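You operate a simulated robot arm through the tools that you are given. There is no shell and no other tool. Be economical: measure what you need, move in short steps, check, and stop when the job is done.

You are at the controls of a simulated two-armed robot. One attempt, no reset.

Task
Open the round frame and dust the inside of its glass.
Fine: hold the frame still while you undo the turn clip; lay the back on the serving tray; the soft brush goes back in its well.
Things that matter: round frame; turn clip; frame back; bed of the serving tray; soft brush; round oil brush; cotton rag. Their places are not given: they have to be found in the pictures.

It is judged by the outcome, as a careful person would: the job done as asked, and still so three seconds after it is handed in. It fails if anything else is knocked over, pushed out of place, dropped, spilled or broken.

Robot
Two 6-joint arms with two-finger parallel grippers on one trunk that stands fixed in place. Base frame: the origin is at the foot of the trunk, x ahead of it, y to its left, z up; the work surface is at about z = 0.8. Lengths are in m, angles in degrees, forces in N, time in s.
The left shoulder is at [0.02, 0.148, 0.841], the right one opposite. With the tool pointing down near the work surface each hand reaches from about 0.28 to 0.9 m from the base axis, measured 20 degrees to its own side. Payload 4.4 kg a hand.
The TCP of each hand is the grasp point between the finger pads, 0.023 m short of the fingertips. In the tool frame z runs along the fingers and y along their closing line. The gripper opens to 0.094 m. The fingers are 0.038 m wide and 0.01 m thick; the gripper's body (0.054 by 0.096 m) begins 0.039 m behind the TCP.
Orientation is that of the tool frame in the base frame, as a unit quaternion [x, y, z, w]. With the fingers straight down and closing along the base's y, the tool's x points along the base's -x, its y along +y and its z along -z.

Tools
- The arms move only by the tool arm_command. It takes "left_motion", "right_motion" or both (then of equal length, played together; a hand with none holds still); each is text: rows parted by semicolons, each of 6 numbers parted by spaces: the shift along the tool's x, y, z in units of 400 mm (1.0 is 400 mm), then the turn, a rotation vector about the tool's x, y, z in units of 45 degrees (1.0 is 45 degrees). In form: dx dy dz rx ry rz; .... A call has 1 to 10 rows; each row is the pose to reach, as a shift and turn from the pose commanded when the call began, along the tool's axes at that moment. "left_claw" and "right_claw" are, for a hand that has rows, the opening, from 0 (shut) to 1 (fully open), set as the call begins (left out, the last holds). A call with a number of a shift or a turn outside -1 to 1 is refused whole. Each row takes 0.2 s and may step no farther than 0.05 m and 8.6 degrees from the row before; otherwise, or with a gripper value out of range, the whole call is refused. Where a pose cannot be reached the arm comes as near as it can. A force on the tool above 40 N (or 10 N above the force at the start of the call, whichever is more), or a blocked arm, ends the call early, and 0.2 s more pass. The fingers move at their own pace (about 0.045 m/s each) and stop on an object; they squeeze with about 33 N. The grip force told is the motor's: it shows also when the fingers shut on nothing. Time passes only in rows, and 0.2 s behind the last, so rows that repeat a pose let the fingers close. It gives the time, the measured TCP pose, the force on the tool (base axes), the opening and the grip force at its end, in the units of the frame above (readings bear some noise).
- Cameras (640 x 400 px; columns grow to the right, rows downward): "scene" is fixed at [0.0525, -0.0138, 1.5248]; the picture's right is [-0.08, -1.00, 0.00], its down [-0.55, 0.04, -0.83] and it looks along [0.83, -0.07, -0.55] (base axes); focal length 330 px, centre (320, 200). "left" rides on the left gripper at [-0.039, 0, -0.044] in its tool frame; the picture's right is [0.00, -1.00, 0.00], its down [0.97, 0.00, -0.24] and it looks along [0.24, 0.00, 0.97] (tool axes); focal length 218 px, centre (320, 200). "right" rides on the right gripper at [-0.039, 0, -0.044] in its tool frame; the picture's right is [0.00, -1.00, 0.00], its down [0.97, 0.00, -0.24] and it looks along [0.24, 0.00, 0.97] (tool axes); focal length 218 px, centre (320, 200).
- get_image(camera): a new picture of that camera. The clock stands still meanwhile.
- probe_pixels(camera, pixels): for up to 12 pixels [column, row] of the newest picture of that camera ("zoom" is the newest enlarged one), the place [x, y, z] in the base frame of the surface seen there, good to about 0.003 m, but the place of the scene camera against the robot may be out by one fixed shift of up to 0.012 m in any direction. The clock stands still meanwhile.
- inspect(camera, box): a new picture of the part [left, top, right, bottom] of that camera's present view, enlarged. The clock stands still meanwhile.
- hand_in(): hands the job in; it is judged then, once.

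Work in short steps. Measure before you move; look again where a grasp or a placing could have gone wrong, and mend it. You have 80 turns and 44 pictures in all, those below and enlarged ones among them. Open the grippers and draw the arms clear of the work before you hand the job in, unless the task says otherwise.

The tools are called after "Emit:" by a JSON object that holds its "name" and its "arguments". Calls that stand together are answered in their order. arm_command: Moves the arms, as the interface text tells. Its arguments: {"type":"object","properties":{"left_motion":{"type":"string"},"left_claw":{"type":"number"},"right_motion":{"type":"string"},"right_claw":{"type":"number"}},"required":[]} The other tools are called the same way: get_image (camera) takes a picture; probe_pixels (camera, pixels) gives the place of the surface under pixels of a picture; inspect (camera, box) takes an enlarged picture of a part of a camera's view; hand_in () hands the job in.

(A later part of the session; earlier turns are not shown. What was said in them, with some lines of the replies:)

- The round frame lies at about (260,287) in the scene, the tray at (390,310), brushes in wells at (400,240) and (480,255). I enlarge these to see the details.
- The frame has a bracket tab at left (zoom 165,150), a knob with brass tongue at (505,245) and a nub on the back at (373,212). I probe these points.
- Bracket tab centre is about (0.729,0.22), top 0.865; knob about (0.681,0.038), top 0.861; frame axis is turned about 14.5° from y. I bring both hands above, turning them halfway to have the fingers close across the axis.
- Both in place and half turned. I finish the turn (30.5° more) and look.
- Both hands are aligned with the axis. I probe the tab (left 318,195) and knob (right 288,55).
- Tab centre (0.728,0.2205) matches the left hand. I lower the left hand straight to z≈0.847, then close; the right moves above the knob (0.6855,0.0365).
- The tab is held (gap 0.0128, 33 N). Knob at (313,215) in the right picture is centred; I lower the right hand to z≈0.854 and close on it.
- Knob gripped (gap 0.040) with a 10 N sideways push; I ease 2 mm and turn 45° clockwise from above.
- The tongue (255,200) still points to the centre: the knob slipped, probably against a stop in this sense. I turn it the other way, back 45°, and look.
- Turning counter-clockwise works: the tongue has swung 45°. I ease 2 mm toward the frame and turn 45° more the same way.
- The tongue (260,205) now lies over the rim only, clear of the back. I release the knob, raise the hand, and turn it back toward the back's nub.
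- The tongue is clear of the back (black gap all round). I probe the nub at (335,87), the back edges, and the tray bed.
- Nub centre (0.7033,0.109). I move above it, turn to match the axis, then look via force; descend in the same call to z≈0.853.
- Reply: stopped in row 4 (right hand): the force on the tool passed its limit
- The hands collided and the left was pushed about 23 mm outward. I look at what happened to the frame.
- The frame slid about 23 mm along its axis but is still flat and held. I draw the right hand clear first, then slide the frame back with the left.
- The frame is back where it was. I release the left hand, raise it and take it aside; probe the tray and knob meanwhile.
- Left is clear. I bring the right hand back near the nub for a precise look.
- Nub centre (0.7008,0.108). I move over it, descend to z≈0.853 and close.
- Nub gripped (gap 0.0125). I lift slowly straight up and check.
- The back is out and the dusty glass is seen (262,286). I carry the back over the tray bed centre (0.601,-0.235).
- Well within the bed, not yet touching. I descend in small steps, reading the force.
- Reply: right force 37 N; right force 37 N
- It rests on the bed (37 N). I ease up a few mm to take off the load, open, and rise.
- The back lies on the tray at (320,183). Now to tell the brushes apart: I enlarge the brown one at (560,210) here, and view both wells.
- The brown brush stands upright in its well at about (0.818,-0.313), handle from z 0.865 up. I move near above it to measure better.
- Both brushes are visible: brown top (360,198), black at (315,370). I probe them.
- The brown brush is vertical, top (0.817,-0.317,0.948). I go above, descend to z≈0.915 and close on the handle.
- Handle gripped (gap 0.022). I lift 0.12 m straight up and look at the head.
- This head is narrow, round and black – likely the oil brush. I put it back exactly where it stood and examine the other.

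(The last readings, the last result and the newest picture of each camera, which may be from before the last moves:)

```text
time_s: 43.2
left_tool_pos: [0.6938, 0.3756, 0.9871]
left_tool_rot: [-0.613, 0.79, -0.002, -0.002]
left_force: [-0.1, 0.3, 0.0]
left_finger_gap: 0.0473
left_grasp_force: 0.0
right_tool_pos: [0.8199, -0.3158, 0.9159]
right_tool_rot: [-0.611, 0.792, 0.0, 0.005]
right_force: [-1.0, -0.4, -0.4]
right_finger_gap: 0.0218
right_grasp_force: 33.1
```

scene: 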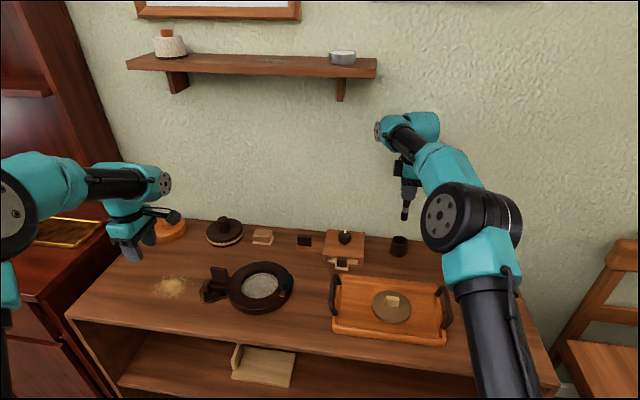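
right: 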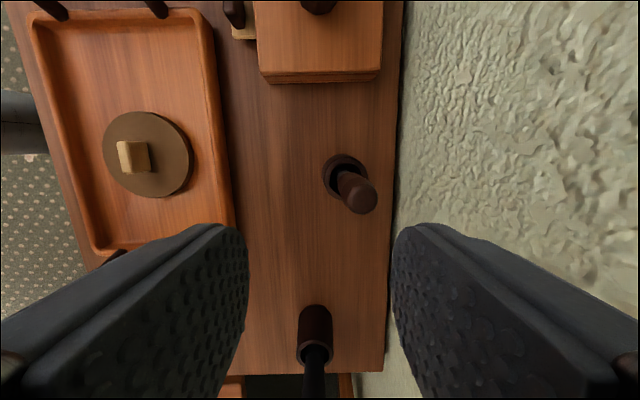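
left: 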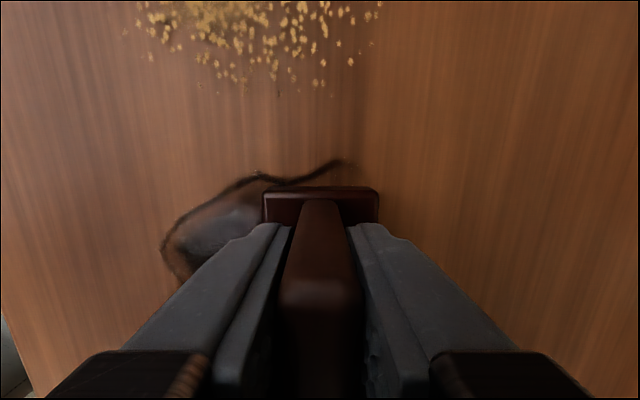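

No contact; I lower another 2 mm, open, rise, and move toward the black brush (0.73,-0.52).

Emit:
{"name": "arm_command", "arguments": {"right_motion": "0 0 0.004 0 0 0;0 0 0.004 0 0 0"}}

Emit:
{"name": "arm_command", "arguments": {"right_motion": "0 0 0 0 0 0;0 0 0 0 0 0;0 0 0 0 0 0;0 0 -0.08 0 0 0;0 0 -0.16 0 0 0;0 0 -0.24 0 0 0;0 0 -0.32 0 0 0;0.08 0.05 -0.34 0 0 0;0.18 0.08 -0.34 0 0 0;0.28 0.1 -0.34 0 0 0", "right_claw": 0.5}}

Emit:
{"name": "get_image", "arguments": {"camera": "right"}}

```text
time_s: 43.9
left_tool_pos: [0.6944, 0.3757, 0.9868]
left_tool_rot: [-0.612, 0.791, -0.001, -0.002]
left_force: [0.4, 0.0, -0.1]
left_finger_gap: 0.0468
left_grasp_force: 0.1
right_tool_pos: [0.818, -0.3152, 0.9141]
right_tool_rot: [-0.611, 0.792, 0.0, 0.006]
right_force: [0.4, -0.2, 0.2]
right_finger_gap: 0.022
right_grasp_force: 33.1
```

```text
time_s: 46.0
left_tool_pos: [0.6938, 0.3763, 0.9879]
left_tool_rot: [-0.613, 0.79, -0.001, -0.002]
left_force: [0.9, -0.4, -1.4]
left_finger_gap: 0.0469
left_grasp_force: 0.0
right_tool_pos: [0.7509, -0.4135, 1.0474]
right_tool_rot: [-0.611, 0.791, 0.001, 0.004]
right_force: [0.3, 0.8, -0.9]
right_finger_gap: 0.0467
right_grasp_force: 0.1
```

```text
15 pictures are left
```

right: 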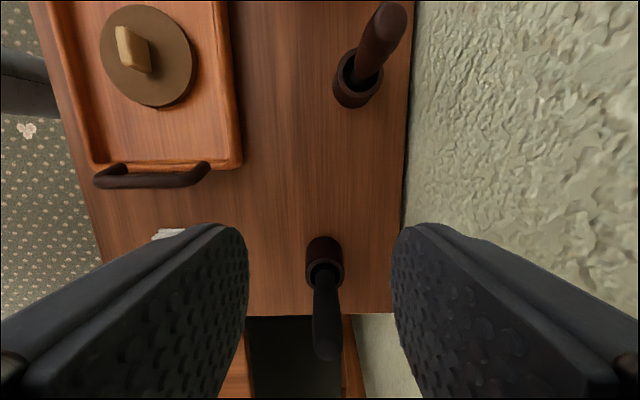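

The brown brush stands well in its well (370,60). I probe the black one: top (326,345), rim around (323,270).

Emit:
{"name": "probe_pixels", "arguments": {"camera": "right", "pixels": [[326, 345], [316, 350], [336, 345], [326, 320], [326, 290], [324, 259], [308, 270], [341, 270], [312, 284], [326, 356]]}}

```text
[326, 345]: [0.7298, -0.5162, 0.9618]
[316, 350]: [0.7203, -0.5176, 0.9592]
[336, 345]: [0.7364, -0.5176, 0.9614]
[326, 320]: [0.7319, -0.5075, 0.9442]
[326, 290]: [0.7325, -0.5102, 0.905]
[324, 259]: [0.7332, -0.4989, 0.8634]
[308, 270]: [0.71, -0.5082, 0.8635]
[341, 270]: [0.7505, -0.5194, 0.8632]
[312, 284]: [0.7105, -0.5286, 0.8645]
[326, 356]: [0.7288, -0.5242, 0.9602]
```

Black brush axis (0.7285,-0.518), top 0.962. I go above it, descend to z≈0.925, and close.

Emit:
{"name": "arm_command", "arguments": {"right_motion": "0.09 -0.004 0 0 0 0;0.18 -0.008 0 0 0 0;0.268 -0.0128 0 0 0 0;0.268 -0.0128 0.08 0 0 0;0.268 -0.0128 0.16 0 0 0;0.268 -0.0128 0.24 0 0 0;0.268 -0.0128 0.306 0 0 0;0.268 -0.0128 0.306 0 0 0"}}

Emit:
{"name": "arm_command", "arguments": {"right_motion": "0 0 0 0 0 0;0 0 0 0 0 0;0 0 0 0 0 0;0 0 0 0 0 0", "right_claw": 0}}

Emit:
{"name": "arm_command", "arguments": {"right_motion": "0 0 -0.03 0 0 0;0 0 -0.08 0 0 0;0 0 -0.14 0 0 0;0 0 -0.22 0 0 0;0 0 -0.3 0 0 0;0 0 -0.3 0 0 0"}}

Emit:
{"name": "inspect", "arguments": {"camera": "scene", "box": [430, 140, 530, 290]}}

```text
time_s: 47.9
left_tool_pos: [0.6944, 0.3746, 0.9871]
left_tool_rot: [-0.613, 0.79, -0.002, -0.002]
left_force: [0.1, -0.6, 0.1]
left_finger_gap: 0.0469
left_grasp_force: 0.1
right_tool_pos: [0.7296, -0.5192, 0.9265]
right_tool_rot: [-0.611, 0.792, 0.0, 0.005]
right_force: [0.6, 0.0, 0.2]
right_finger_gap: 0.047
right_grasp_force: 0.0
```

```text
time_s: 48.9
left_tool_pos: [0.6957, 0.3759, 0.9881]
left_tool_rot: [-0.613, 0.79, -0.001, -0.001]
left_force: [-0.1, 0.1, -0.3]
left_finger_gap: 0.0468
left_grasp_force: 0.1
right_tool_pos: [0.7291, -0.52, 0.9255]
right_tool_rot: [-0.611, 0.792, -0.001, 0.004]
right_force: [0.4, 0.3, 0.5]
right_finger_gap: 0.0232
right_grasp_force: 32.8
```

```text
time_s: 50.2
left_tool_pos: [0.6948, 0.3751, 0.9878]
left_tool_rot: [-0.613, 0.79, -0.002, -0.002]
left_force: [-0.6, 0.1, -0.6]
left_finger_gap: 0.047
left_grasp_force: 0.1
right_tool_pos: [0.729, -0.5197, 1.047]
right_tool_rot: [-0.611, 0.792, 0.0, 0.005]
right_force: [-1.2, 0.1, -1.0]
right_finger_gap: 0.0239
right_grasp_force: 32.7
```

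```text
2.67 times, centred on (480, 215) of scene
```

zoom: 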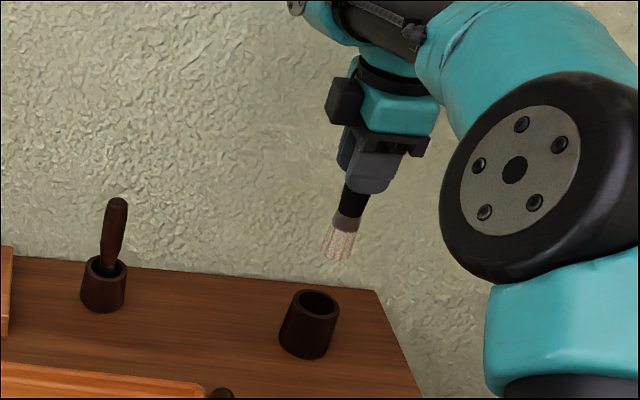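

Pale flaring bristles: this is the soft brush. I probe its tip height and the position of the glass.

Emit:
{"name": "probe_pixels", "arguments": {"camera": "zoom", "pixels": [[338, 256], [332, 250], [346, 250], [347, 225], [355, 205], [117, 205]]}}

Emit:
{"name": "inspect", "arguments": {"camera": "scene", "box": [190, 240, 310, 320]}}

Emit:
{"name": "probe_pixels", "arguments": {"camera": "zoom", "pixels": [[365, 220], [285, 215], [445, 200], [370, 160], [360, 285], [365, 330], [495, 205], [165, 145], [230, 230], [440, 235], [300, 270]]}}

```text
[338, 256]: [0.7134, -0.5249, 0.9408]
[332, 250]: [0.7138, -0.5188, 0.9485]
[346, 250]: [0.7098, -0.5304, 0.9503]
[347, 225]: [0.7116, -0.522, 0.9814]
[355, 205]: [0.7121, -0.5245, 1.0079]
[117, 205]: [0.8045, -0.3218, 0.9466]
```

```text
5.00 times, centred on (250, 280) of scene
```

zoom: 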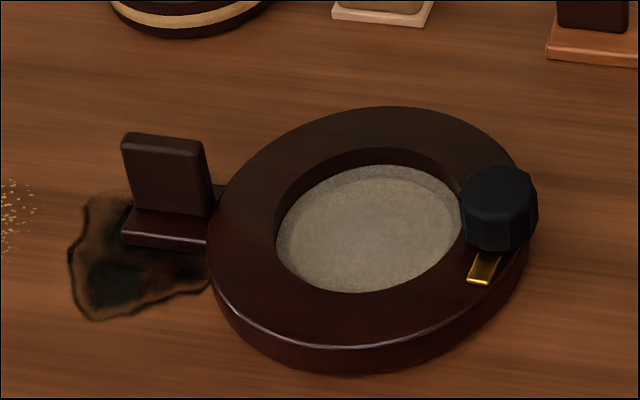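

```text
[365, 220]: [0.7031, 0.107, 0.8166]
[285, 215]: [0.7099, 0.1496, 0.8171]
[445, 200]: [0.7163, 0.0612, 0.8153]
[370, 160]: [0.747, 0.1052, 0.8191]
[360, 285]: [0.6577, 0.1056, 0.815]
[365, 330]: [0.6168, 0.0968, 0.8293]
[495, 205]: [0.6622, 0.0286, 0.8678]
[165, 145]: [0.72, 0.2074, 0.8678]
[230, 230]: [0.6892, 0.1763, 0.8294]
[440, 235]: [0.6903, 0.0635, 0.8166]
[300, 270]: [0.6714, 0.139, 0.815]
```

Glass at z≈0.8125 around (0.701,0.108), radius ≈0.045; the brush tip is 0.110 below the TCP. I carry the brush over at this height.

Emit:
{"name": "arm_command", "arguments": {"right_motion": "-0.107 0.0334 0 0 0 0;-0.214 0.0668 0 0 0 0;-0.321 0.1 0 0 0 0;-0.428 0.1336 0 0 0 0;-0.535 0.167 0 0 0 0;-0.642 0.2004 0 0 0 0;-0.749 0.2338 0 0 0 0;-0.8 0.25 0 0 0 0"}}

Emit:
{"name": "arm_command", "arguments": {"right_motion": "-0.1 0.0311 0 0 0 0;-0.2 0.0622 0 0 0 0;-0.3 0.0933 0 0 0 0;-0.4 0.1244 0 0 0 0;-0.5 0.1555 0 0 0 0;-0.6 0.187 0 0 0 0;-0.7 0.218 0 0 0 0;-0.7 0.218 0.07 0 0 0;-0.7 0.218 0.14 0 0 0;-0.7 0.218 0.21 0 0 0"}}

Emit:
{"name": "inspect", "arguments": {"camera": "scene", "box": [190, 200, 330, 320]}}

```text
time_s: 52.0
left_tool_pos: [0.6944, 0.3759, 0.9877]
left_tool_rot: [-0.613, 0.79, -0.001, -0.001]
left_force: [0.8, -0.2, 0.8]
left_finger_gap: 0.0467
left_grasp_force: 0.0
right_tool_pos: [0.7139, -0.1844, 1.0479]
right_tool_rot: [-0.611, 0.792, 0.001, 0.004]
right_force: [-0.1, -0.6, -0.7]
right_finger_gap: 0.0236
right_grasp_force: 32.8
```

```text
time_s: 54.2
left_tool_pos: [0.6938, 0.3748, 0.987]
left_tool_rot: [-0.613, 0.79, -0.001, -0.002]
left_force: [0.1, -0.2, -0.1]
left_finger_gap: 0.0471
left_grasp_force: 0.1
right_tool_pos: [0.7016, 0.1084, 0.9652]
right_tool_rot: [-0.611, 0.791, 0.001, 0.003]
right_force: [-0.6, -0.2, 0.8]
right_finger_gap: 0.0236
right_grasp_force: 33.2
```

```text
3.33 times, centred on (260, 260) of scene
```

zoom: 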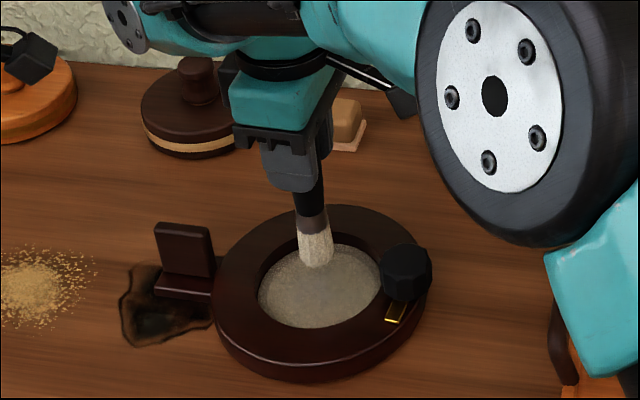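

Brush is above the glass centre. I lower in small steps to feel the glass (expect TCP ≈0.922).

Emit:
{"name": "arm_command", "arguments": {"right_motion": "0 0 0.05 0 0 0;0 0 0.085 0 0 0;0 0 0.1 0 0 0;0 0 0.1 0 0 0"}}

Emit:
{"name": "arm_command", "arguments": {"right_motion": "0 0 0.005 0 0 0;0 0 0.008 0 0 0;0 0 0.008 0 0 0"}}

```text
time_s: 55.2
left_tool_pos: [0.6947, 0.3752, 0.9881]
left_tool_rot: [-0.613, 0.79, -0.001, -0.002]
left_force: [0.7, 0.0, 0.3]
left_finger_gap: 0.0471
left_grasp_force: 0.1
right_tool_pos: [0.701, 0.1099, 0.9271]
right_tool_rot: [-0.61, 0.792, -0.001, 0.005]
right_force: [-2.4, -2.5, 19.2]
right_finger_gap: 0.0234
right_grasp_force: 32.7
```

```text
time_s: 56.0
left_tool_pos: [0.6931, 0.3756, 0.9879]
left_tool_rot: [-0.613, 0.79, -0.001, -0.001]
left_force: [-0.2, 0.5, -0.5]
left_finger_gap: 0.0471
left_grasp_force: 0.1
right_tool_pos: [0.701, 0.1093, 0.9234]
right_tool_rot: [-0.611, 0.792, 0.0, 0.005]
right_force: [1.5, 0.7, 29.5]
right_finger_gap: 0.0239
right_grasp_force: 32.7
```

Contact, 29 N: too firm. I ease up about 2.5 mm and sweep the glass in a first pattern.

Emit:
{"name": "arm_command", "arguments": {"right_motion": "0 0 -0.006 0 0 0;0.03 0 -0.006 0 0 0;0.021 0.021 -0.006 0 0 0;0 0.03 -0.006 0 0 0;-0.021 0.021 -0.006 0 0 0;-0.03 0 -0.006 0 0 0;-0.021 -0.021 -0.006 0 0 0;0 -0.03 -0.006 0 0 0;0.021 -0.021 -0.006 0 0 0;0.03 0 -0.006 0 0 0"}}

```text
time_s: 58.2
left_tool_pos: [0.6923, 0.3756, 0.9877]
left_tool_rot: [-0.613, 0.79, -0.002, -0.002]
left_force: [0.8, 0.0, -0.7]
left_finger_gap: 0.0471
left_grasp_force: 0.0
right_tool_pos: [0.6993, 0.0982, 0.9235]
right_tool_rot: [-0.611, 0.792, 0.001, 0.003]
right_force: [-0.2, 1.0, -0.5]
right_finger_gap: 0.0236
right_grasp_force: 33.0
```

Force is now about zero at z 0.9235. I look at the glass to see if dust goes.

Emit:
{"name": "inspect", "arguments": {"camera": "scene", "box": [215, 240, 315, 320]}}

```text
5.00 times, centred on (265, 280) of scene
```

zoom: 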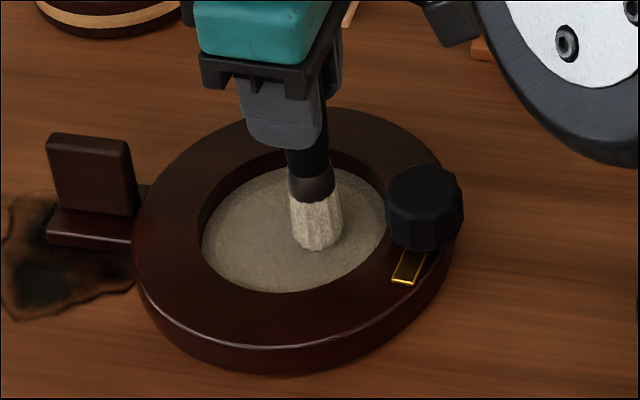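

Dust seems still there; contact was too light. I lower 2.5 mm and sweep again in wider paths.

Emit:
{"name": "arm_command", "arguments": {"right_motion": "0 0 0.006 0 0 0;0 0 0.006 0 0 0"}}

```text
time_s: 58.9
left_tool_pos: [0.6941, 0.3772, 0.9884]
left_tool_rot: [-0.613, 0.79, -0.001, -0.001]
left_force: [-0.2, 0.1, -0.2]
left_finger_gap: 0.0468
left_grasp_force: 0.1
right_tool_pos: [0.6982, 0.0978, 0.9224]
right_tool_rot: [-0.611, 0.791, 0.0, 0.005]
right_force: [-1.8, -0.8, 9.0]
right_finger_gap: 0.0236
right_grasp_force: 33.5
```

9 N contact now. I sweep an outer circle of 30 mm radius.

Emit:
{"name": "arm_command", "arguments": {"right_motion": "0.045 0 0 0 0 0;0.0275 0.0482 0 0 0 0;-0.017 0.0739 0 0 0 0;-0.0675 0.065 0 0 0 0;-0.1005 0.0257 0 0 0 0;-0.1005 -0.0257 0 0 0 0;-0.0675 -0.065 0 0 0 0;-0.017 -0.0739 0 0 0 0;0.0275 -0.0482 0 0 0 0;0.045 0 0 0 0 0"}}

Emit:
{"name": "inspect", "arguments": {"camera": "scene", "box": [215, 240, 315, 320]}}

```text
time_s: 61.0
left_tool_pos: [0.6953, 0.3748, 0.9883]
left_tool_rot: [-0.613, 0.79, -0.001, -0.002]
left_force: [0.5, -0.1, -1.0]
left_finger_gap: 0.047
left_grasp_force: 0.1
right_tool_pos: [0.6943, 0.0799, 0.9235]
right_tool_rot: [-0.611, 0.792, 0.001, 0.004]
right_force: [5.3, -1.3, 13.0]
right_finger_gap: 0.0236
right_grasp_force: 32.6
```

```text
5.00 times, centred on (265, 280) of scene
```

zoom: 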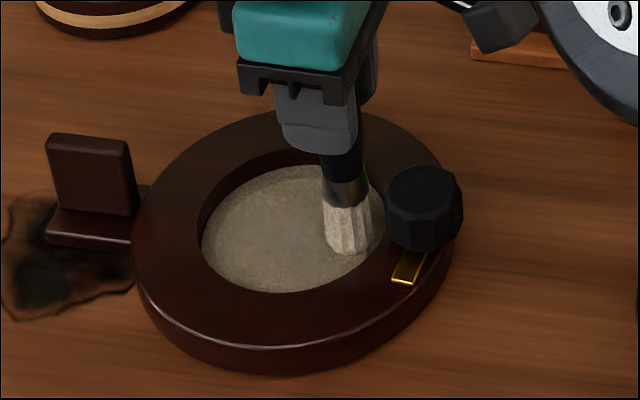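

Hard to see a change yet. I brush on with raster strokes across the whole glass.

Emit:
{"name": "arm_command", "arguments": {"right_motion": "-0.075 0 0.001 0 0 0;-0.15 0 0.001 0 0 0;-0.146 0.025 0.001 0 0 0;-0.075 0.025 0.001 0 0 0;-0.004 0.025 0.001 0 0 0;-0.019 0.05 0.001 0 0 0;-0.075 0.05 0.001 0 0 0;-0.131 0.05 0.001 0 0 0;-0.15 0 0.001 0 0 0;-0.146 -0.025 0.001 0 0 0"}}

Emit:
{"name": "arm_command", "arguments": {"right_motion": "0.071 0 0 0 0 0;0.142 0 0 0 0 0;0.127 -0.025 0 0 0 0;0.071 -0.025 0 0 0 0;0.015 -0.025 0 0 0 0;-0.004 0.025 0 0 0 0;0.071 0.025 0 0 0 0;0.146 0.025 0 0 0 0;0.142 0.05 0 0 0 0;0.071 0.025 0 0 0 0"}}

Emit:
{"name": "arm_command", "arguments": {"right_motion": "0 0 -0.06 0 0 0;0 0 -0.16 0 0 0;0.1 0 -0.26 0 0 0;0.2 0 -0.3 0 0 0;0.3 0 -0.3 0 0 0;0.4 0 -0.3 0 0 0;0.5 0 -0.3 0 0 0"}}

Emit:
{"name": "inspect", "arguments": {"camera": "scene", "box": [190, 240, 310, 320]}}

```text
time_s: 63.2
left_tool_pos: [0.6944, 0.377, 0.9884]
left_tool_rot: [-0.612, 0.791, -0.002, -0.002]
left_force: [0.5, 0.2, -0.1]
left_finger_gap: 0.0469
left_grasp_force: 0.1
right_tool_pos: [0.7172, 0.1348, 0.9234]
right_tool_rot: [-0.611, 0.792, -0.001, 0.004]
right_force: [-5.1, 6.7, 23.2]
right_finger_gap: 0.0237
right_grasp_force: 32.5
```

```text
time_s: 65.5
left_tool_pos: [0.6931, 0.3751, 0.9879]
left_tool_rot: [-0.614, 0.79, -0.001, -0.001]
left_force: [-0.5, -0.1, 0.0]
left_finger_gap: 0.0471
left_grasp_force: 0.0
right_tool_pos: [0.7003, 0.1081, 0.9215]
right_tool_rot: [-0.611, 0.792, 0.0, 0.004]
right_force: [-5.0, -7.2, 25.0]
right_finger_gap: 0.0236
right_grasp_force: 33.4
```

```text
refused: row 3 steps farther than a row can; nothing moved
```

```text
5.00 times, centred on (250, 280) of scene
```

zoom: 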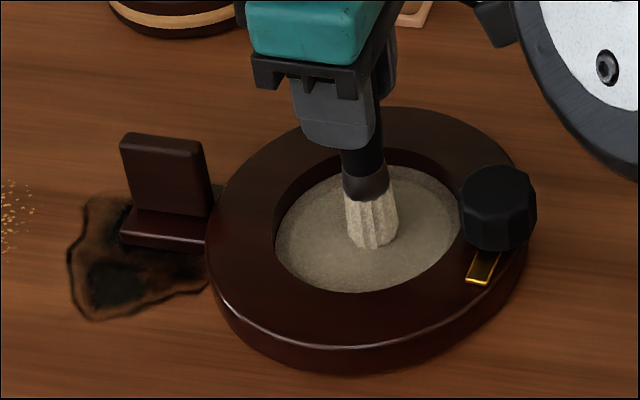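

I lift the brush and draw it aside to see the whole glass.

Emit:
{"name": "arm_command", "arguments": {"right_motion": "0 0 -0.06 0 0 0;0 0 -0.16 0 0 0;0.07 0 -0.24 0 0 0;0.17 0 -0.26 0 0 0;0.28 0 -0.26 0 0 0;0.39 0 -0.26 0 0 0;0.5 0 -0.26 0 0 0"}}

Emit:
{"name": "inspect", "arguments": {"camera": "scene", "box": [230, 255, 300, 305]}}

```text
time_s: 67.0
left_tool_pos: [0.6929, 0.3767, 0.9871]
left_tool_rot: [-0.613, 0.79, -0.001, -0.003]
left_force: [0.6, 0.5, -0.9]
left_finger_gap: 0.0469
left_grasp_force: 0.1
right_tool_pos: [0.6498, -0.0835, 1.0245]
right_tool_rot: [-0.611, 0.792, 0.001, 0.005]
right_force: [-0.6, 0.3, -0.3]
right_finger_gap: 0.0234
right_grasp_force: 32.8
```

```text
8.00 times, centred on (265, 280) of scene
```

zoom: 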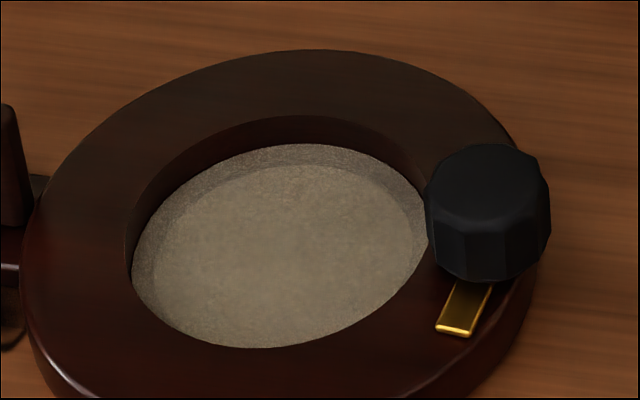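

I take a closer look from the right hand's camera, the frame being at its upper edge.

Emit:
{"name": "inspect", "arguments": {"camera": "right", "box": [240, 0, 400, 100]}}

```text
4.00 times, centred on (320, 50) of right
```

zoom: 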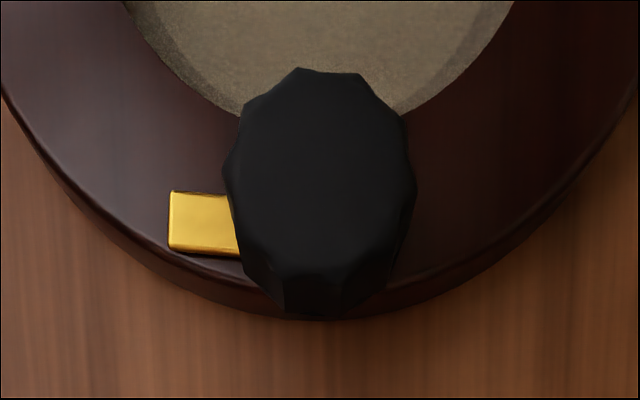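

Some dust texture may remain toward the edge. I go back for another thorough pass, reaching out to 33 mm radius.

Emit:
{"name": "arm_command", "arguments": {"right_motion": "-0.11 0 0 0 0 0;-0.22 0 0 0 0 0;-0.33 0 0 0 0 0;-0.44 0 0 0 0 0;-0.5 0 0 0 0 0;-0.5 0 0.1 0 0 0;-0.5 0 0.19 0 0 0;-0.5 0 0.24 0 0 0;-0.5 0 0.257 0 0 0;-0.5 0 0.257 0 0 0"}}

Emit:
{"name": "arm_command", "arguments": {"right_motion": "0.083 0 0 0 0 0;0.0636 0.0533 0 0 0 0;0.0144 0.0817 0 0 0 0;-0.0415 0.0719 0 0 0 0;-0.078 0.0284 0 0 0 0;-0.078 -0.0284 0 0 0 0;-0.0415 -0.0719 0 0 0 0;0.0144 -0.0817 0 0 0 0;0.0636 -0.0533 0 0 0 0;0.083 0 0 0 0 0"}}

Emit:
{"name": "arm_command", "arguments": {"right_motion": "-0.033 0 0 0 0 0;-0.048 0.035 0 0 0 0;-0.083 0.05 0 0 0 0;-0.118 0.035 0 0 0 0;-0.133 0 0 0 0 0;-0.118 -0.035 0 0 0 0;-0.083 -0.05 0 0 0 0;-0.048 -0.035 0 0 0 0;-0.033 0 0 0 0 0;-0.083 0 0 0 0 0"}}

```text
time_s: 69.2
left_tool_pos: [0.6954, 0.3743, 0.9882]
left_tool_rot: [-0.613, 0.79, -0.002, -0.002]
left_force: [-0.3, 0.4, 0.0]
left_finger_gap: 0.0471
left_grasp_force: 0.1
right_tool_pos: [0.7007, 0.1077, 0.9219]
right_tool_rot: [-0.611, 0.791, 0.0, 0.004]
right_force: [-0.4, -0.4, 0.1]
right_finger_gap: 0.0232
right_grasp_force: 33.1
```

```text
time_s: 71.5
left_tool_pos: [0.6951, 0.3749, 0.9869]
left_tool_rot: [-0.614, 0.79, -0.001, -0.001]
left_force: [-0.3, 0.3, -0.1]
left_finger_gap: 0.0468
left_grasp_force: 0.1
right_tool_pos: [0.693, 0.0765, 0.923]
right_tool_rot: [-0.611, 0.792, 0.001, 0.004]
right_force: [0.1, 0.0, 1.0]
right_finger_gap: 0.0237
right_grasp_force: 33.4
```

```text
time_s: 73.7
left_tool_pos: [0.6935, 0.3749, 0.9866]
left_tool_rot: [-0.613, 0.79, -0.001, -0.002]
left_force: [-0.8, -1.0, 0.2]
left_finger_gap: 0.047
left_grasp_force: 0.0
right_tool_pos: [0.7002, 0.1091, 0.9233]
right_tool_rot: [-0.611, 0.792, 0.0, 0.005]
right_force: [0.5, -0.3, 0.9]
right_finger_gap: 0.0237
right_grasp_force: 33.4
```

No contact in that pass (the brush has crept up in the grip). I lower 3 mm more to feel the glass again.

Emit:
{"name": "arm_command", "arguments": {"right_motion": "0 0 0.004 0 0 0;0 0 0.007 0 0 0;0 0 0.007 0 0 0"}}

```text
time_s: 74.5
left_tool_pos: [0.6928, 0.3755, 0.9882]
left_tool_rot: [-0.613, 0.79, -0.002, -0.001]
left_force: [-0.3, -0.2, -0.4]
left_finger_gap: 0.0474
left_grasp_force: 0.1
right_tool_pos: [0.7019, 0.1095, 0.9212]
right_tool_rot: [-0.612, 0.791, 0.0, 0.006]
right_force: [-4.2, -0.8, 24.7]
right_finger_gap: 0.0236
right_grasp_force: 32.9
```

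Contact 25 N. I ease under 1 mm and repeat the outer and inner circles.

Emit:
{"name": "arm_command", "arguments": {"right_motion": "0.083 0 -0.002 0 0 0;0.0636 0.0533 -0.002 0 0 0;0.0144 0.0817 -0.002 0 0 0;-0.0415 0.0719 -0.002 0 0 0;-0.078 0.0284 -0.002 0 0 0;-0.078 -0.0284 -0.002 0 0 0;-0.0415 -0.0719 -0.002 0 0 0;0.0144 -0.0817 -0.002 0 0 0;0.0636 -0.0533 -0.002 0 0 0;0.083 0 -0.002 0 0 0"}}

Emit:
{"name": "arm_command", "arguments": {"right_motion": "-0.033 0 0.001 0 0 0;-0.048 0.035 0.001 0 0 0;-0.083 0.05 0.001 0 0 0;-0.118 0.035 0.001 0 0 0;-0.133 0 0.001 0 0 0;-0.118 -0.035 0.001 0 0 0;-0.083 -0.05 0.001 0 0 0;-0.048 -0.035 0.001 0 0 0;-0.033 0 0.001 0 0 0;-0.083 0 0.001 0 0 0"}}

```text
time_s: 76.7
left_tool_pos: [0.6939, 0.3751, 0.988]
left_tool_rot: [-0.613, 0.79, -0.001, -0.002]
left_force: [-0.4, -0.1, 0.3]
left_finger_gap: 0.0471
left_grasp_force: 0.0
right_tool_pos: [0.6912, 0.0759, 0.9222]
right_tool_rot: [-0.61, 0.792, 0.0, 0.004]
right_force: [7.5, -2.0, 24.8]
right_finger_gap: 0.0238
right_grasp_force: 32.4
```

```text
time_s: 77.7
left_tool_pos: [0.6933, 0.3769, 0.9873]
left_tool_rot: [-0.613, 0.79, -0.001, -0.002]
left_force: [-0.6, -0.4, 0.3]
left_finger_gap: 0.0469
left_grasp_force: 0.1
right_tool_pos: [0.6931, 0.1291, 0.922]
right_tool_rot: [-0.612, 0.791, 0.001, 0.006]
right_force: [-0.9, 0.6, 7.7]
right_finger_gap: 0.0235
right_grasp_force: 33.1
stopped in row 5 (right hand): the force on the tool passed its limit (the readings are from after the stop); the commanded pose is now the measured one
```

A force peak ended that sweep. I lift, go aside, and check the glass and frame.

Emit:
{"name": "arm_command", "arguments": {"right_motion": "0 0 -0.06 0 0 0;0 0 -0.16 0 0 0;0.07 0 -0.24 0 0 0;0.17 0 -0.28 0 0 0;0.28 0 -0.3 0 0 0;0.39 0 -0.3 0 0 0;0.5 0 -0.3 0 0 0;0.55 0 -0.3 0 0 0"}}

Emit:
{"name": "inspect", "arguments": {"camera": "scene", "box": [190, 240, 310, 320]}}

```text
time_s: 79.5
left_tool_pos: [0.6944, 0.3761, 0.9879]
left_tool_rot: [-0.613, 0.79, -0.002, -0.002]
left_force: [0.6, -0.1, -0.7]
left_finger_gap: 0.047
left_grasp_force: 0.1
right_tool_pos: [0.6363, -0.0861, 1.0402]
right_tool_rot: [-0.612, 0.791, 0.001, 0.004]
right_force: [0.4, 0.1, -1.2]
right_finger_gap: 0.0234
right_grasp_force: 33.4
```

```text
5.00 times, centred on (250, 280) of scene
```

zoom: 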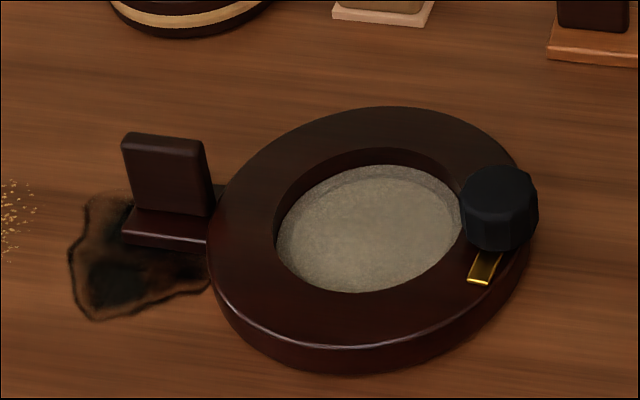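

The picture is inconclusive; I take a close overhead look with the right camera over the frame.

Emit:
{"name": "arm_command", "arguments": {"right_motion": "-0.08 -0.011 0 0 0 0;-0.16 -0.022 0 0 0 0;-0.24 -0.033 0 0 0 0;-0.312 -0.0445 0 0 0 0;-0.312 -0.0445 0.1 0 0 0;-0.312 -0.0445 0.1 0 0 0"}}

Emit:
{"name": "inspect", "arguments": {"camera": "right", "box": [210, 10, 430, 210]}}

```text
time_s: 80.9
left_tool_pos: [0.6943, 0.3748, 0.9883]
left_tool_rot: [-0.613, 0.79, -0.001, -0.002]
left_force: [-0.9, -0.1, 0.3]
left_finger_gap: 0.047
left_grasp_force: 0.0
right_tool_pos: [0.6847, 0.0303, 1.0012]
right_tool_rot: [-0.61, 0.792, 0.0, 0.003]
right_force: [0.2, 0.1, -0.4]
right_finger_gap: 0.0237
right_grasp_force: 33.3
```

```text
2.00 times, centred on (320, 110) of right
```

zoom: 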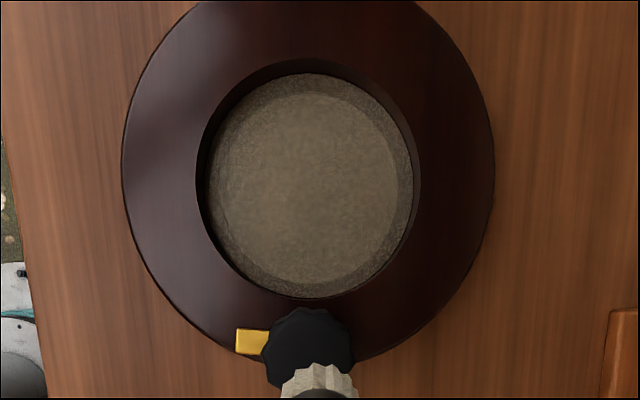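

A grainy ring surrounds a smoother inner disc. I probe both for depth.

Emit:
{"name": "probe_pixels", "arguments": {"camera": "zoom", "pixels": [[310, 190], [310, 110], [310, 84], [360, 95], [405, 180], [385, 180], [225, 180], [212, 180], [310, 280], [310, 290], [250, 130], [350, 240]]}}

```text
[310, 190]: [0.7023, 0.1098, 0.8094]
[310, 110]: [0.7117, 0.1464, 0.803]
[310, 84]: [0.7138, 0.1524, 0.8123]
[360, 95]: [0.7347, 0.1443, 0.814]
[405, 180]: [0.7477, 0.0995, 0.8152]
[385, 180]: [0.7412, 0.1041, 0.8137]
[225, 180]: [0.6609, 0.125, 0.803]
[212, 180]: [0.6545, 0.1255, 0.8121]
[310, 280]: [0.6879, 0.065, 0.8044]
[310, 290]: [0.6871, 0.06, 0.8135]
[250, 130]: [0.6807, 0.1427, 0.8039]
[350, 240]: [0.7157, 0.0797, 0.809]
```

Depth differs between ring (0.813) and disc (0.803–0.809). I probe more points for statistics.

Emit:
{"name": "probe_pixels", "arguments": {"camera": "zoom", "pixels": [[310, 190], [310, 190], [310, 130], [340, 140], [370, 160], [360, 210], [340, 260], [300, 250], [270, 230], [250, 200], [260, 160], [290, 220]]}}

Emit:
{"name": "probe_pixels", "arguments": {"camera": "zoom", "pixels": [[380, 100], [395, 130], [400, 220], [385, 250], [330, 292], [280, 292], [240, 265], [218, 230], [207, 190], [225, 130], [260, 92], [320, 80]]}}

```text
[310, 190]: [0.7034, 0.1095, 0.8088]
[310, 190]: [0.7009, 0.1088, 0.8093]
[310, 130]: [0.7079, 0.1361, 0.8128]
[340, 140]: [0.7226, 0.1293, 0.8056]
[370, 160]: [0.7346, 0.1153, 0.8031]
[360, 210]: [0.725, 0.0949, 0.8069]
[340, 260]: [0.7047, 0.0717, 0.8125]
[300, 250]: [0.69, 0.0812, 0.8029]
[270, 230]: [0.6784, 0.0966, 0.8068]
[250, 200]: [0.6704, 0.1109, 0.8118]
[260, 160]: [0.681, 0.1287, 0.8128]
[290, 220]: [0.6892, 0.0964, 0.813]
```

```text
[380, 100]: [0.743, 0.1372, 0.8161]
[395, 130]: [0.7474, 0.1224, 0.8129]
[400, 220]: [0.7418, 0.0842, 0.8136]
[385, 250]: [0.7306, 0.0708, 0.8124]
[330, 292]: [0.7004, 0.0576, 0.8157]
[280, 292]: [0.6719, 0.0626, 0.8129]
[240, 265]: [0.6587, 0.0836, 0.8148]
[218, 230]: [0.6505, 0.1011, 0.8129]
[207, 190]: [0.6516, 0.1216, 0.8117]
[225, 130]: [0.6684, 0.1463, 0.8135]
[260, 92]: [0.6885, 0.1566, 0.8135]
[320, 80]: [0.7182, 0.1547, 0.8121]
```

The newest full scene picture was taken before the dusting; probing it tells the dusty surface's height for comparison.

Emit:
{"name": "probe_pixels", "arguments": {"camera": "scene", "pixels": [[262, 286], [258, 283], [266, 283], [256, 288], [268, 288], [262, 292], [252, 285], [272, 284], [262, 280], [258, 290], [266, 291], [262, 275]]}}

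```text
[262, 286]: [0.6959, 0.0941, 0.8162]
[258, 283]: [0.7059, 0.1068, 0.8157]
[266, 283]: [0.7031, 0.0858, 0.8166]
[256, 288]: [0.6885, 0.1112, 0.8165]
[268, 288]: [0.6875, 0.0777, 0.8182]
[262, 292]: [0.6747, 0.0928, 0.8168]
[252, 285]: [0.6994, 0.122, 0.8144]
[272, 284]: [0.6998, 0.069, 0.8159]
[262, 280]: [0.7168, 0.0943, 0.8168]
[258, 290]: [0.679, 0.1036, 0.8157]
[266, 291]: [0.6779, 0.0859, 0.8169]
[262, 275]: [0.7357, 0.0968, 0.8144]
```

Before dusting the surface was uniform at the upper level; now the interior is only partly so: dust is partly gone. I return for more passes.

Emit:
{"name": "arm_command", "arguments": {"right_motion": "-0.1 0.005 0 0 0 0;-0.198 0.01 0 0 0 0;-0.198 0.01 0.08 0 0 0;-0.198 0.01 0.15 0 0 0;-0.198 0.01 0.185 0 0 0;-0.198 0.01 0.195 0 0 0;-0.198 0.01 0.198 0 0 0;-0.198 0.01 0.198 0 0 0"}}

```text
time_s: 82.7
left_tool_pos: [0.6945, 0.3753, 0.9877]
left_tool_rot: [-0.613, 0.79, -0.002, -0.001]
left_force: [0.5, -0.4, 0.2]
left_finger_gap: 0.0468
left_grasp_force: 0.1
right_tool_pos: [0.7022, 0.1087, 0.9219]
right_tool_rot: [-0.612, 0.791, 0.001, 0.005]
right_force: [-1.5, 0.1, 7.0]
right_finger_gap: 0.0234
right_grasp_force: 32.8
```

7 N contact. I brush an outer circle (34 mm), then a middle and inner one.

Emit:
{"name": "arm_command", "arguments": {"right_motion": "0.085 0 0.001 0 0 0;0.0651 0.0546 0.001 0 0 0;0.0148 0.0837 0.001 0 0 0;-0.0425 0.0736 0.001 0 0 0;-0.0799 0.0291 0.001 0 0 0;-0.0799 -0.0291 0.001 0 0 0;-0.0425 -0.0736 0.001 0 0 0;0.0148 -0.0837 0.001 0 0 0;0.0651 -0.0546 0.001 0 0 0;0.085 0 0.001 0 0 0"}}

Emit:
{"name": "arm_command", "arguments": {"right_motion": "-0.025 0 0 0 0 0;-0.039 0.0386 0 0 0 0;-0.0746 0.0591 0 0 0 0;-0.115 0.052 0 0 0 0;-0.1414 0.0205 0 0 0 0;-0.1414 -0.0205 0 0 0 0;-0.115 -0.052 0 0 0 0;-0.0746 -0.0591 0 0 0 0;-0.039 -0.0386 0 0 0 0;-0.025 0 0 0 0 0"}}

Emit:
{"name": "arm_command", "arguments": {"right_motion": "-0.025 0 0 0 0 0;-0.035 0.025 0 0 0 0;-0.06 0.035 0 0 0 0;-0.085 0.025 0 0 0 0;-0.095 0 0 0 0 0;-0.085 -0.025 0 0 0 0;-0.06 -0.035 0 0 0 0;-0.035 -0.025 0 0 0 0;-0.025 0 0 0 0 0;-0.06 0 0 0 0 0"}}

```text
time_s: 84.9
left_tool_pos: [0.6936, 0.3748, 0.9868]
left_tool_rot: [-0.612, 0.79, -0.001, -0.001]
left_force: [-0.4, 0.1, 0.0]
left_finger_gap: 0.0471
left_grasp_force: 0.1
right_tool_pos: [0.6942, 0.0752, 0.9211]
right_tool_rot: [-0.611, 0.791, 0.001, 0.005]
right_force: [8.1, -0.8, 23.2]
right_finger_gap: 0.0234
right_grasp_force: 32.9
```

```text
time_s: 87.1
left_tool_pos: [0.6939, 0.3748, 0.987]
left_tool_rot: [-0.613, 0.79, -0.001, -0.002]
left_force: [0.0, 0.7, 0.4]
left_finger_gap: 0.0471
left_grasp_force: 0.1
right_tool_pos: [0.696, 0.0849, 0.9226]
right_tool_rot: [-0.611, 0.792, 0.0, 0.005]
right_force: [6.1, -0.7, 17.1]
right_finger_gap: 0.0233
right_grasp_force: 32.6
```

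```text
time_s: 89.3
left_tool_pos: [0.6936, 0.3745, 0.9889]
left_tool_rot: [-0.613, 0.79, -0.001, -0.002]
left_force: [0.2, -0.3, -0.4]
left_finger_gap: 0.0472
left_grasp_force: 0.1
right_tool_pos: [0.7019, 0.1075, 0.9229]
right_tool_rot: [-0.611, 0.792, 0.0, 0.003]
right_force: [-2.2, -9.3, 28.6]
right_finger_gap: 0.0236
right_grasp_force: 32.3
```

Good contact throughout. I return to the viewing pose and check.

Emit:
{"name": "arm_command", "arguments": {"right_motion": "0 0 -0.08 0 0 0;0 0 -0.16 0 0 0;0 0 -0.2 0 0 0;0.1 -0.005 -0.2 0 0 0;0.198 -0.01 -0.2 0 0 0;0.198 -0.01 -0.2 0 0 0"}}

Emit:
{"name": "inspect", "arguments": {"camera": "right", "box": [210, 10, 430, 210]}}

Emit:
{"name": "probe_pixels", "arguments": {"camera": "zoom", "pixels": [[310, 190], [310, 160], [310, 130], [340, 140], [370, 160], [360, 210], [340, 260], [300, 250], [270, 230], [250, 200], [260, 160], [290, 220]]}}

```text
time_s: 90.7
left_tool_pos: [0.6948, 0.3761, 0.9891]
left_tool_rot: [-0.613, 0.79, -0.001, -0.002]
left_force: [-0.1, 0.2, 0.2]
left_finger_gap: 0.0471
left_grasp_force: 0.1
right_tool_pos: [0.6854, 0.0315, 0.9998]
right_tool_rot: [-0.612, 0.791, 0.0, 0.003]
right_force: [0.5, 0.2, -0.5]
right_finger_gap: 0.0236
right_grasp_force: 32.5
```

```text
2.00 times, centred on (320, 110) of right
```

zoom: 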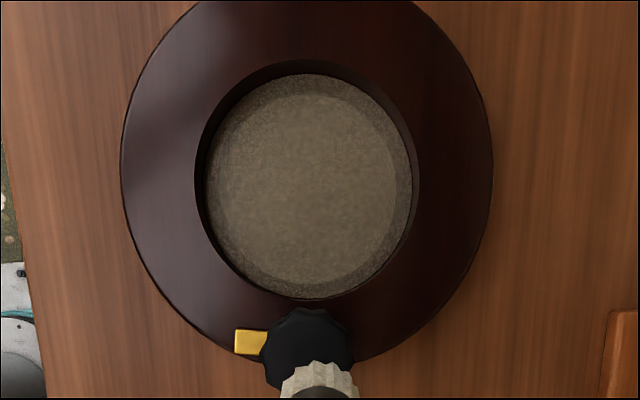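

```text
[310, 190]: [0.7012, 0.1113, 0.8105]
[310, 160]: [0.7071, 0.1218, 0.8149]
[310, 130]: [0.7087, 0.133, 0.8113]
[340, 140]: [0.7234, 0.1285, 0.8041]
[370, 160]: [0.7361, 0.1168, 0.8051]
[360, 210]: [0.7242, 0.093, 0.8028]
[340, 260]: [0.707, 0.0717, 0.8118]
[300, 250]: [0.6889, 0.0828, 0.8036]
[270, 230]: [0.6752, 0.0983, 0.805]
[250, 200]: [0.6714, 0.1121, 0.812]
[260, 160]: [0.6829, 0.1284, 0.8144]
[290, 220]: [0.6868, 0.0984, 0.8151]
```

The same pixels repeat the same depths. To compare like with like I move aside and take a scene picture, probing the same pixels as before dusting.

Emit:
{"name": "arm_command", "arguments": {"right_motion": "0.08 0.011 -0.05 0 0 0;0.16 0.022 -0.1 0 0 0;0.24 0.033 -0.1 0 0 0;0.312 0.0445 -0.1 0 0 0;0.4 0.0445 -0.1 0 0 0"}}

Emit:
{"name": "get_image", "arguments": {"camera": "scene"}}

Emit:
{"name": "probe_pixels", "arguments": {"camera": "scene", "pixels": [[262, 286], [258, 283], [266, 283], [256, 288], [268, 288], [262, 292], [252, 285], [272, 284], [262, 280], [258, 290], [266, 291], [262, 275]]}}

```text
time_s: 91.9
left_tool_pos: [0.6945, 0.3755, 0.987]
left_tool_rot: [-0.612, 0.79, -0.001, -0.002]
left_force: [0.2, 1.4, 0.1]
left_finger_gap: 0.0471
left_grasp_force: 0.1
right_tool_pos: [0.627, -0.1204, 1.0381]
right_tool_rot: [-0.612, 0.791, 0.002, 0.004]
right_force: [-0.2, 0.3, -0.7]
right_finger_gap: 0.0236
right_grasp_force: 33.1
```

```text
3 pictures are left
```

scene: 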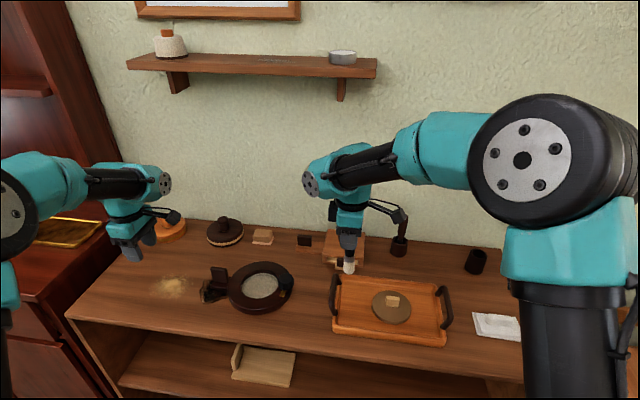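

```text
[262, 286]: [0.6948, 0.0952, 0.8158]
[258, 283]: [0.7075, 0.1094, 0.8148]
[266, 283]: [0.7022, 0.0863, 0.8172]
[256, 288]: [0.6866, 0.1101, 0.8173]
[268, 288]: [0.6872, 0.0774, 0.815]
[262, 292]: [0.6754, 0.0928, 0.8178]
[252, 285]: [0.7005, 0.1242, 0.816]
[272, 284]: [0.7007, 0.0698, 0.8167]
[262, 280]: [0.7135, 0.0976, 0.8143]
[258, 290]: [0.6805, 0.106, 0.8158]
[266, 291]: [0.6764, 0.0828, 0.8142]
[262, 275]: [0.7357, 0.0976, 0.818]
```

Depths are unchanged in this view, so I compare by appearance: same enlargement as before dusting.

Emit:
{"name": "inspect", "arguments": {"camera": "scene", "box": [230, 255, 300, 305]}}

```text
8.00 times, centred on (265, 280) of scene
```

zoom: 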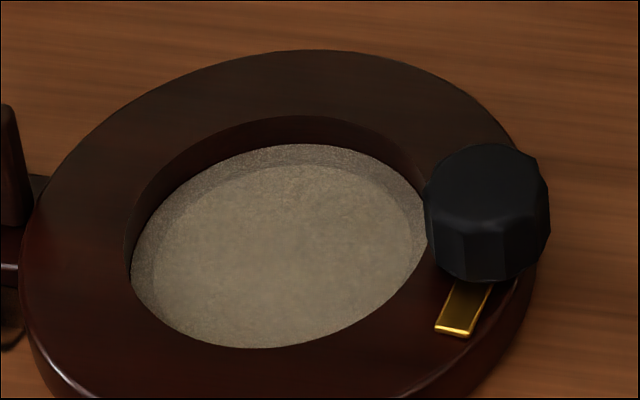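

The glass is uniform, the greyish blotch gone, and it no longer changes with brushing; all of it has been swept with contact. I take the brush back over its well at (0.729,-0.520).

Emit:
{"name": "arm_command", "arguments": {"right_motion": "0.0903 -0.0498 -0.005 0 0 0;0.1806 -0.0996 -0.01 0 0 0;0.2709 -0.1494 -0.015 0 0 0;0.3612 -0.1992 -0.02 0 0 0;0.4515 -0.249 -0.02 0 0 0;0.5418 -0.2988 -0.02 0 0 0;0.6321 -0.3486 -0.02 0 0 0;0.7224 -0.3984 -0.02 0 0 0;0.8127 -0.4482 -0.02 0 0 0;0.903 -0.498 -0.02 0 0 0"}}

Emit:
{"name": "arm_command", "arguments": {"right_motion": "0 0 0 0 0 0"}}

Emit:
{"name": "inspect", "arguments": {"camera": "right", "box": [240, 120, 400, 260]}}

```text
time_s: 94.1
left_tool_pos: [0.6931, 0.3764, 0.9884]
left_tool_rot: [-0.613, 0.79, -0.002, -0.002]
left_force: [-0.4, 1.4, -0.3]
left_finger_gap: 0.0469
left_grasp_force: 0.1
right_tool_pos: [0.7294, -0.5192, 1.0469]
right_tool_rot: [-0.612, 0.791, 0.0, 0.004]
right_force: [0.1, 0.7, 0.6]
right_finger_gap: 0.0237
right_grasp_force: 32.8
```

```text
time_s: 94.5
left_tool_pos: [0.6934, 0.3744, 0.9876]
left_tool_rot: [-0.613, 0.79, -0.001, -0.002]
left_force: [0.3, -0.3, 0.6]
left_finger_gap: 0.047
left_grasp_force: 0.1
right_tool_pos: [0.7294, -0.5199, 1.0468]
right_tool_rot: [-0.612, 0.791, 0.001, 0.005]
right_force: [0.2, -0.3, 0.5]
right_finger_gap: 0.0233
right_grasp_force: 32.7
```

```text
2.86 times, centred on (320, 190) of right
```

zoom: 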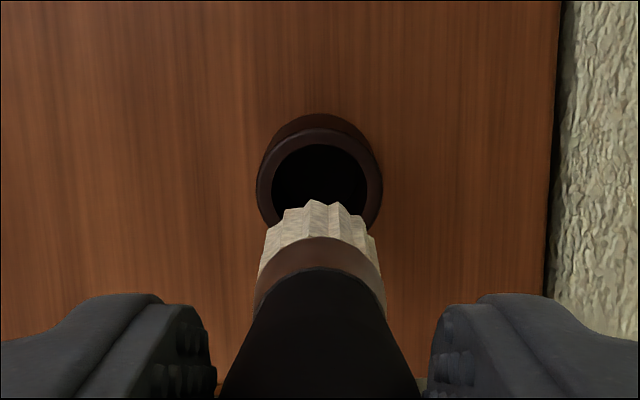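

The brush hangs over the well opening, well aligned. I lower it slowly, watching the force.

Emit:
{"name": "arm_command", "arguments": {"right_motion": "0 0 0.08 0 0 0;0 0 0.15 0 0 0;0 0 0.18 0 0 0;0 0 0.21 0 0 0;0 0 0.24 0 0 0;0 0 0.27 0 0 0;0 0 0.29 0 0 0;0 0 0.302 0 0 0;0 0 0.302 0 0 0"}}

```text
time_s: 96.5
left_tool_pos: [0.6939, 0.3751, 0.9872]
left_tool_rot: [-0.612, 0.79, -0.001, -0.002]
left_force: [0.1, -0.3, -0.6]
left_finger_gap: 0.047
left_grasp_force: 0.1
right_tool_pos: [0.7299, -0.5201, 0.925]
right_tool_rot: [-0.611, 0.791, 0.001, 0.004]
right_force: [-0.3, -0.3, -0.2]
right_finger_gap: 0.0236
right_grasp_force: 32.8
```

It went in without contact. I lower a few mm more to feel the bottom.

Emit:
{"name": "arm_command", "arguments": {"right_motion": "0 0 0.004 0 0 0;0 0 0.008 0 0 0;0 0 0.008 0 0 0"}}

```text
time_s: 97.3
left_tool_pos: [0.6927, 0.3759, 0.9884]
left_tool_rot: [-0.613, 0.79, -0.002, -0.002]
left_force: [-0.4, 0.5, -0.4]
left_finger_gap: 0.0472
left_grasp_force: 0.0
right_tool_pos: [0.7315, -0.5182, 0.9223]
right_tool_rot: [-0.612, 0.791, 0.0, 0.003]
right_force: [-0.1, -0.5, -0.7]
right_finger_gap: 0.0234
right_grasp_force: 33.2
```

Emit:
{"name": "arm_command", "arguments": {"right_motion": "0 0 0.003 0 0 0;0 0 0.006 0 0 0;0 0 0.006 0 0 0"}}

```text
time_s: 98.1
left_tool_pos: [0.6933, 0.3759, 0.9886]
left_tool_rot: [-0.613, 0.79, -0.001, -0.002]
left_force: [0.4, 0.0, 0.1]
left_finger_gap: 0.0469
left_grasp_force: 0.0
right_tool_pos: [0.7297, -0.5187, 0.9212]
right_tool_rot: [-0.611, 0.792, 0.0, 0.004]
right_force: [-1.4, 0.9, 11.1]
right_finger_gap: 0.0235
right_grasp_force: 32.9
```

Bottom felt (11 N). I open, rise straight up, and draw the right hand back; the left stays clear.

Emit:
{"name": "arm_command", "arguments": {"right_motion": "0 0 0 0 0 0;0 0 0 0 0 0;0 0 0 0 0 0;0 0 -0.08 0 0 0;0 0 -0.16 0 0 0;0 0 -0.26 0 0 0;0 0 -0.36 0 0 0;-0.05 0.08 -0.4 0 0 0;-0.1 0.18 -0.42 0 0 0;-0.15 0.28 -0.44 0 0 0", "right_claw": 0.5}}

Emit:
{"name": "arm_command", "arguments": {"left_motion": "0 0.08 -0.06 0 0 0;0 0.17 -0.12 0 0 0;0 0.26 -0.18 0 0 0;0 0.34 -0.24 0 0 0", "right_motion": "-0.03 0.08 -0.05 0 0 0;-0.06 0.16 -0.1 0 0 0;-0.06 0.16 -0.1 0 0 0;-0.06 0.16 -0.1 0 0 0"}}

Emit:
{"name": "get_image", "arguments": {"camera": "scene"}}

```text
time_s: 100.3
left_tool_pos: [0.6933, 0.376, 0.987]
left_tool_rot: [-0.613, 0.79, -0.001, -0.002]
left_force: [0.5, 1.4, -0.3]
left_finger_gap: 0.0469
left_grasp_force: 0.0
right_tool_pos: [0.6349, -0.4323, 1.0948]
right_tool_rot: [-0.612, 0.791, 0.001, 0.004]
right_force: [0.0, -0.7, -1.6]
right_finger_gap: 0.0469
right_grasp_force: 0.0
```

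```text
time_s: 101.3
left_tool_pos: [0.562, 0.4107, 1.0837]
left_tool_rot: [-0.613, 0.79, -0.001, -0.002]
left_force: [1.0, -0.4, -1.7]
left_finger_gap: 0.0472
left_grasp_force: 0.1
right_tool_pos: [0.5798, -0.3945, 1.1355]
right_tool_rot: [-0.611, 0.792, 0.002, 0.003]
right_force: [0.3, -0.9, -0.7]
right_finger_gap: 0.0469
right_grasp_force: 0.0
```

```text
0 pictures are left
```

scene: 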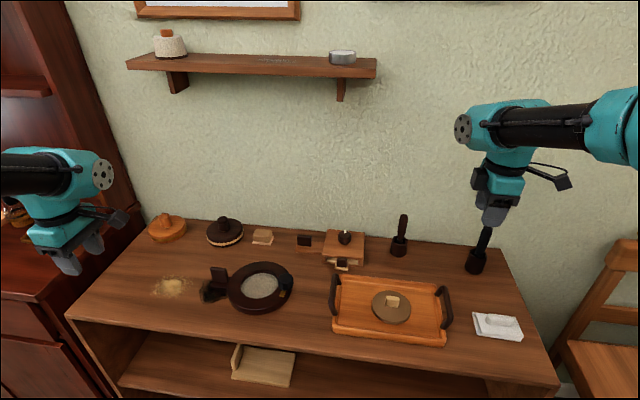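

Soft brush stands in its well (478,255), the back lies on the tray (391,306), everything else is where it was, and both hands are clear. I hand in.

Emit:
{"name": "hand_in", "arguments": {}}

```text
The job is handed in.
```

I opened the round frame, laid its back on the serving tray, dusted the inside of the glass with the soft brush and put the brush back in its well. I could not confirm from the pictures that all the dust is gone. The grey patch went, but further brushing made no visible change.

- **Bumped frame:** after I undid the turn clip, the two hands collided and the frame slid about 23 mm. I slid it back to within a few mm of where it was.
- **Holding the frame:** the left hand held it while I undid the clip, but not during the dusting.
- **Oil brush:** I lifted the round oil brush out to tell the two brushes apart, then put it back in its own well.
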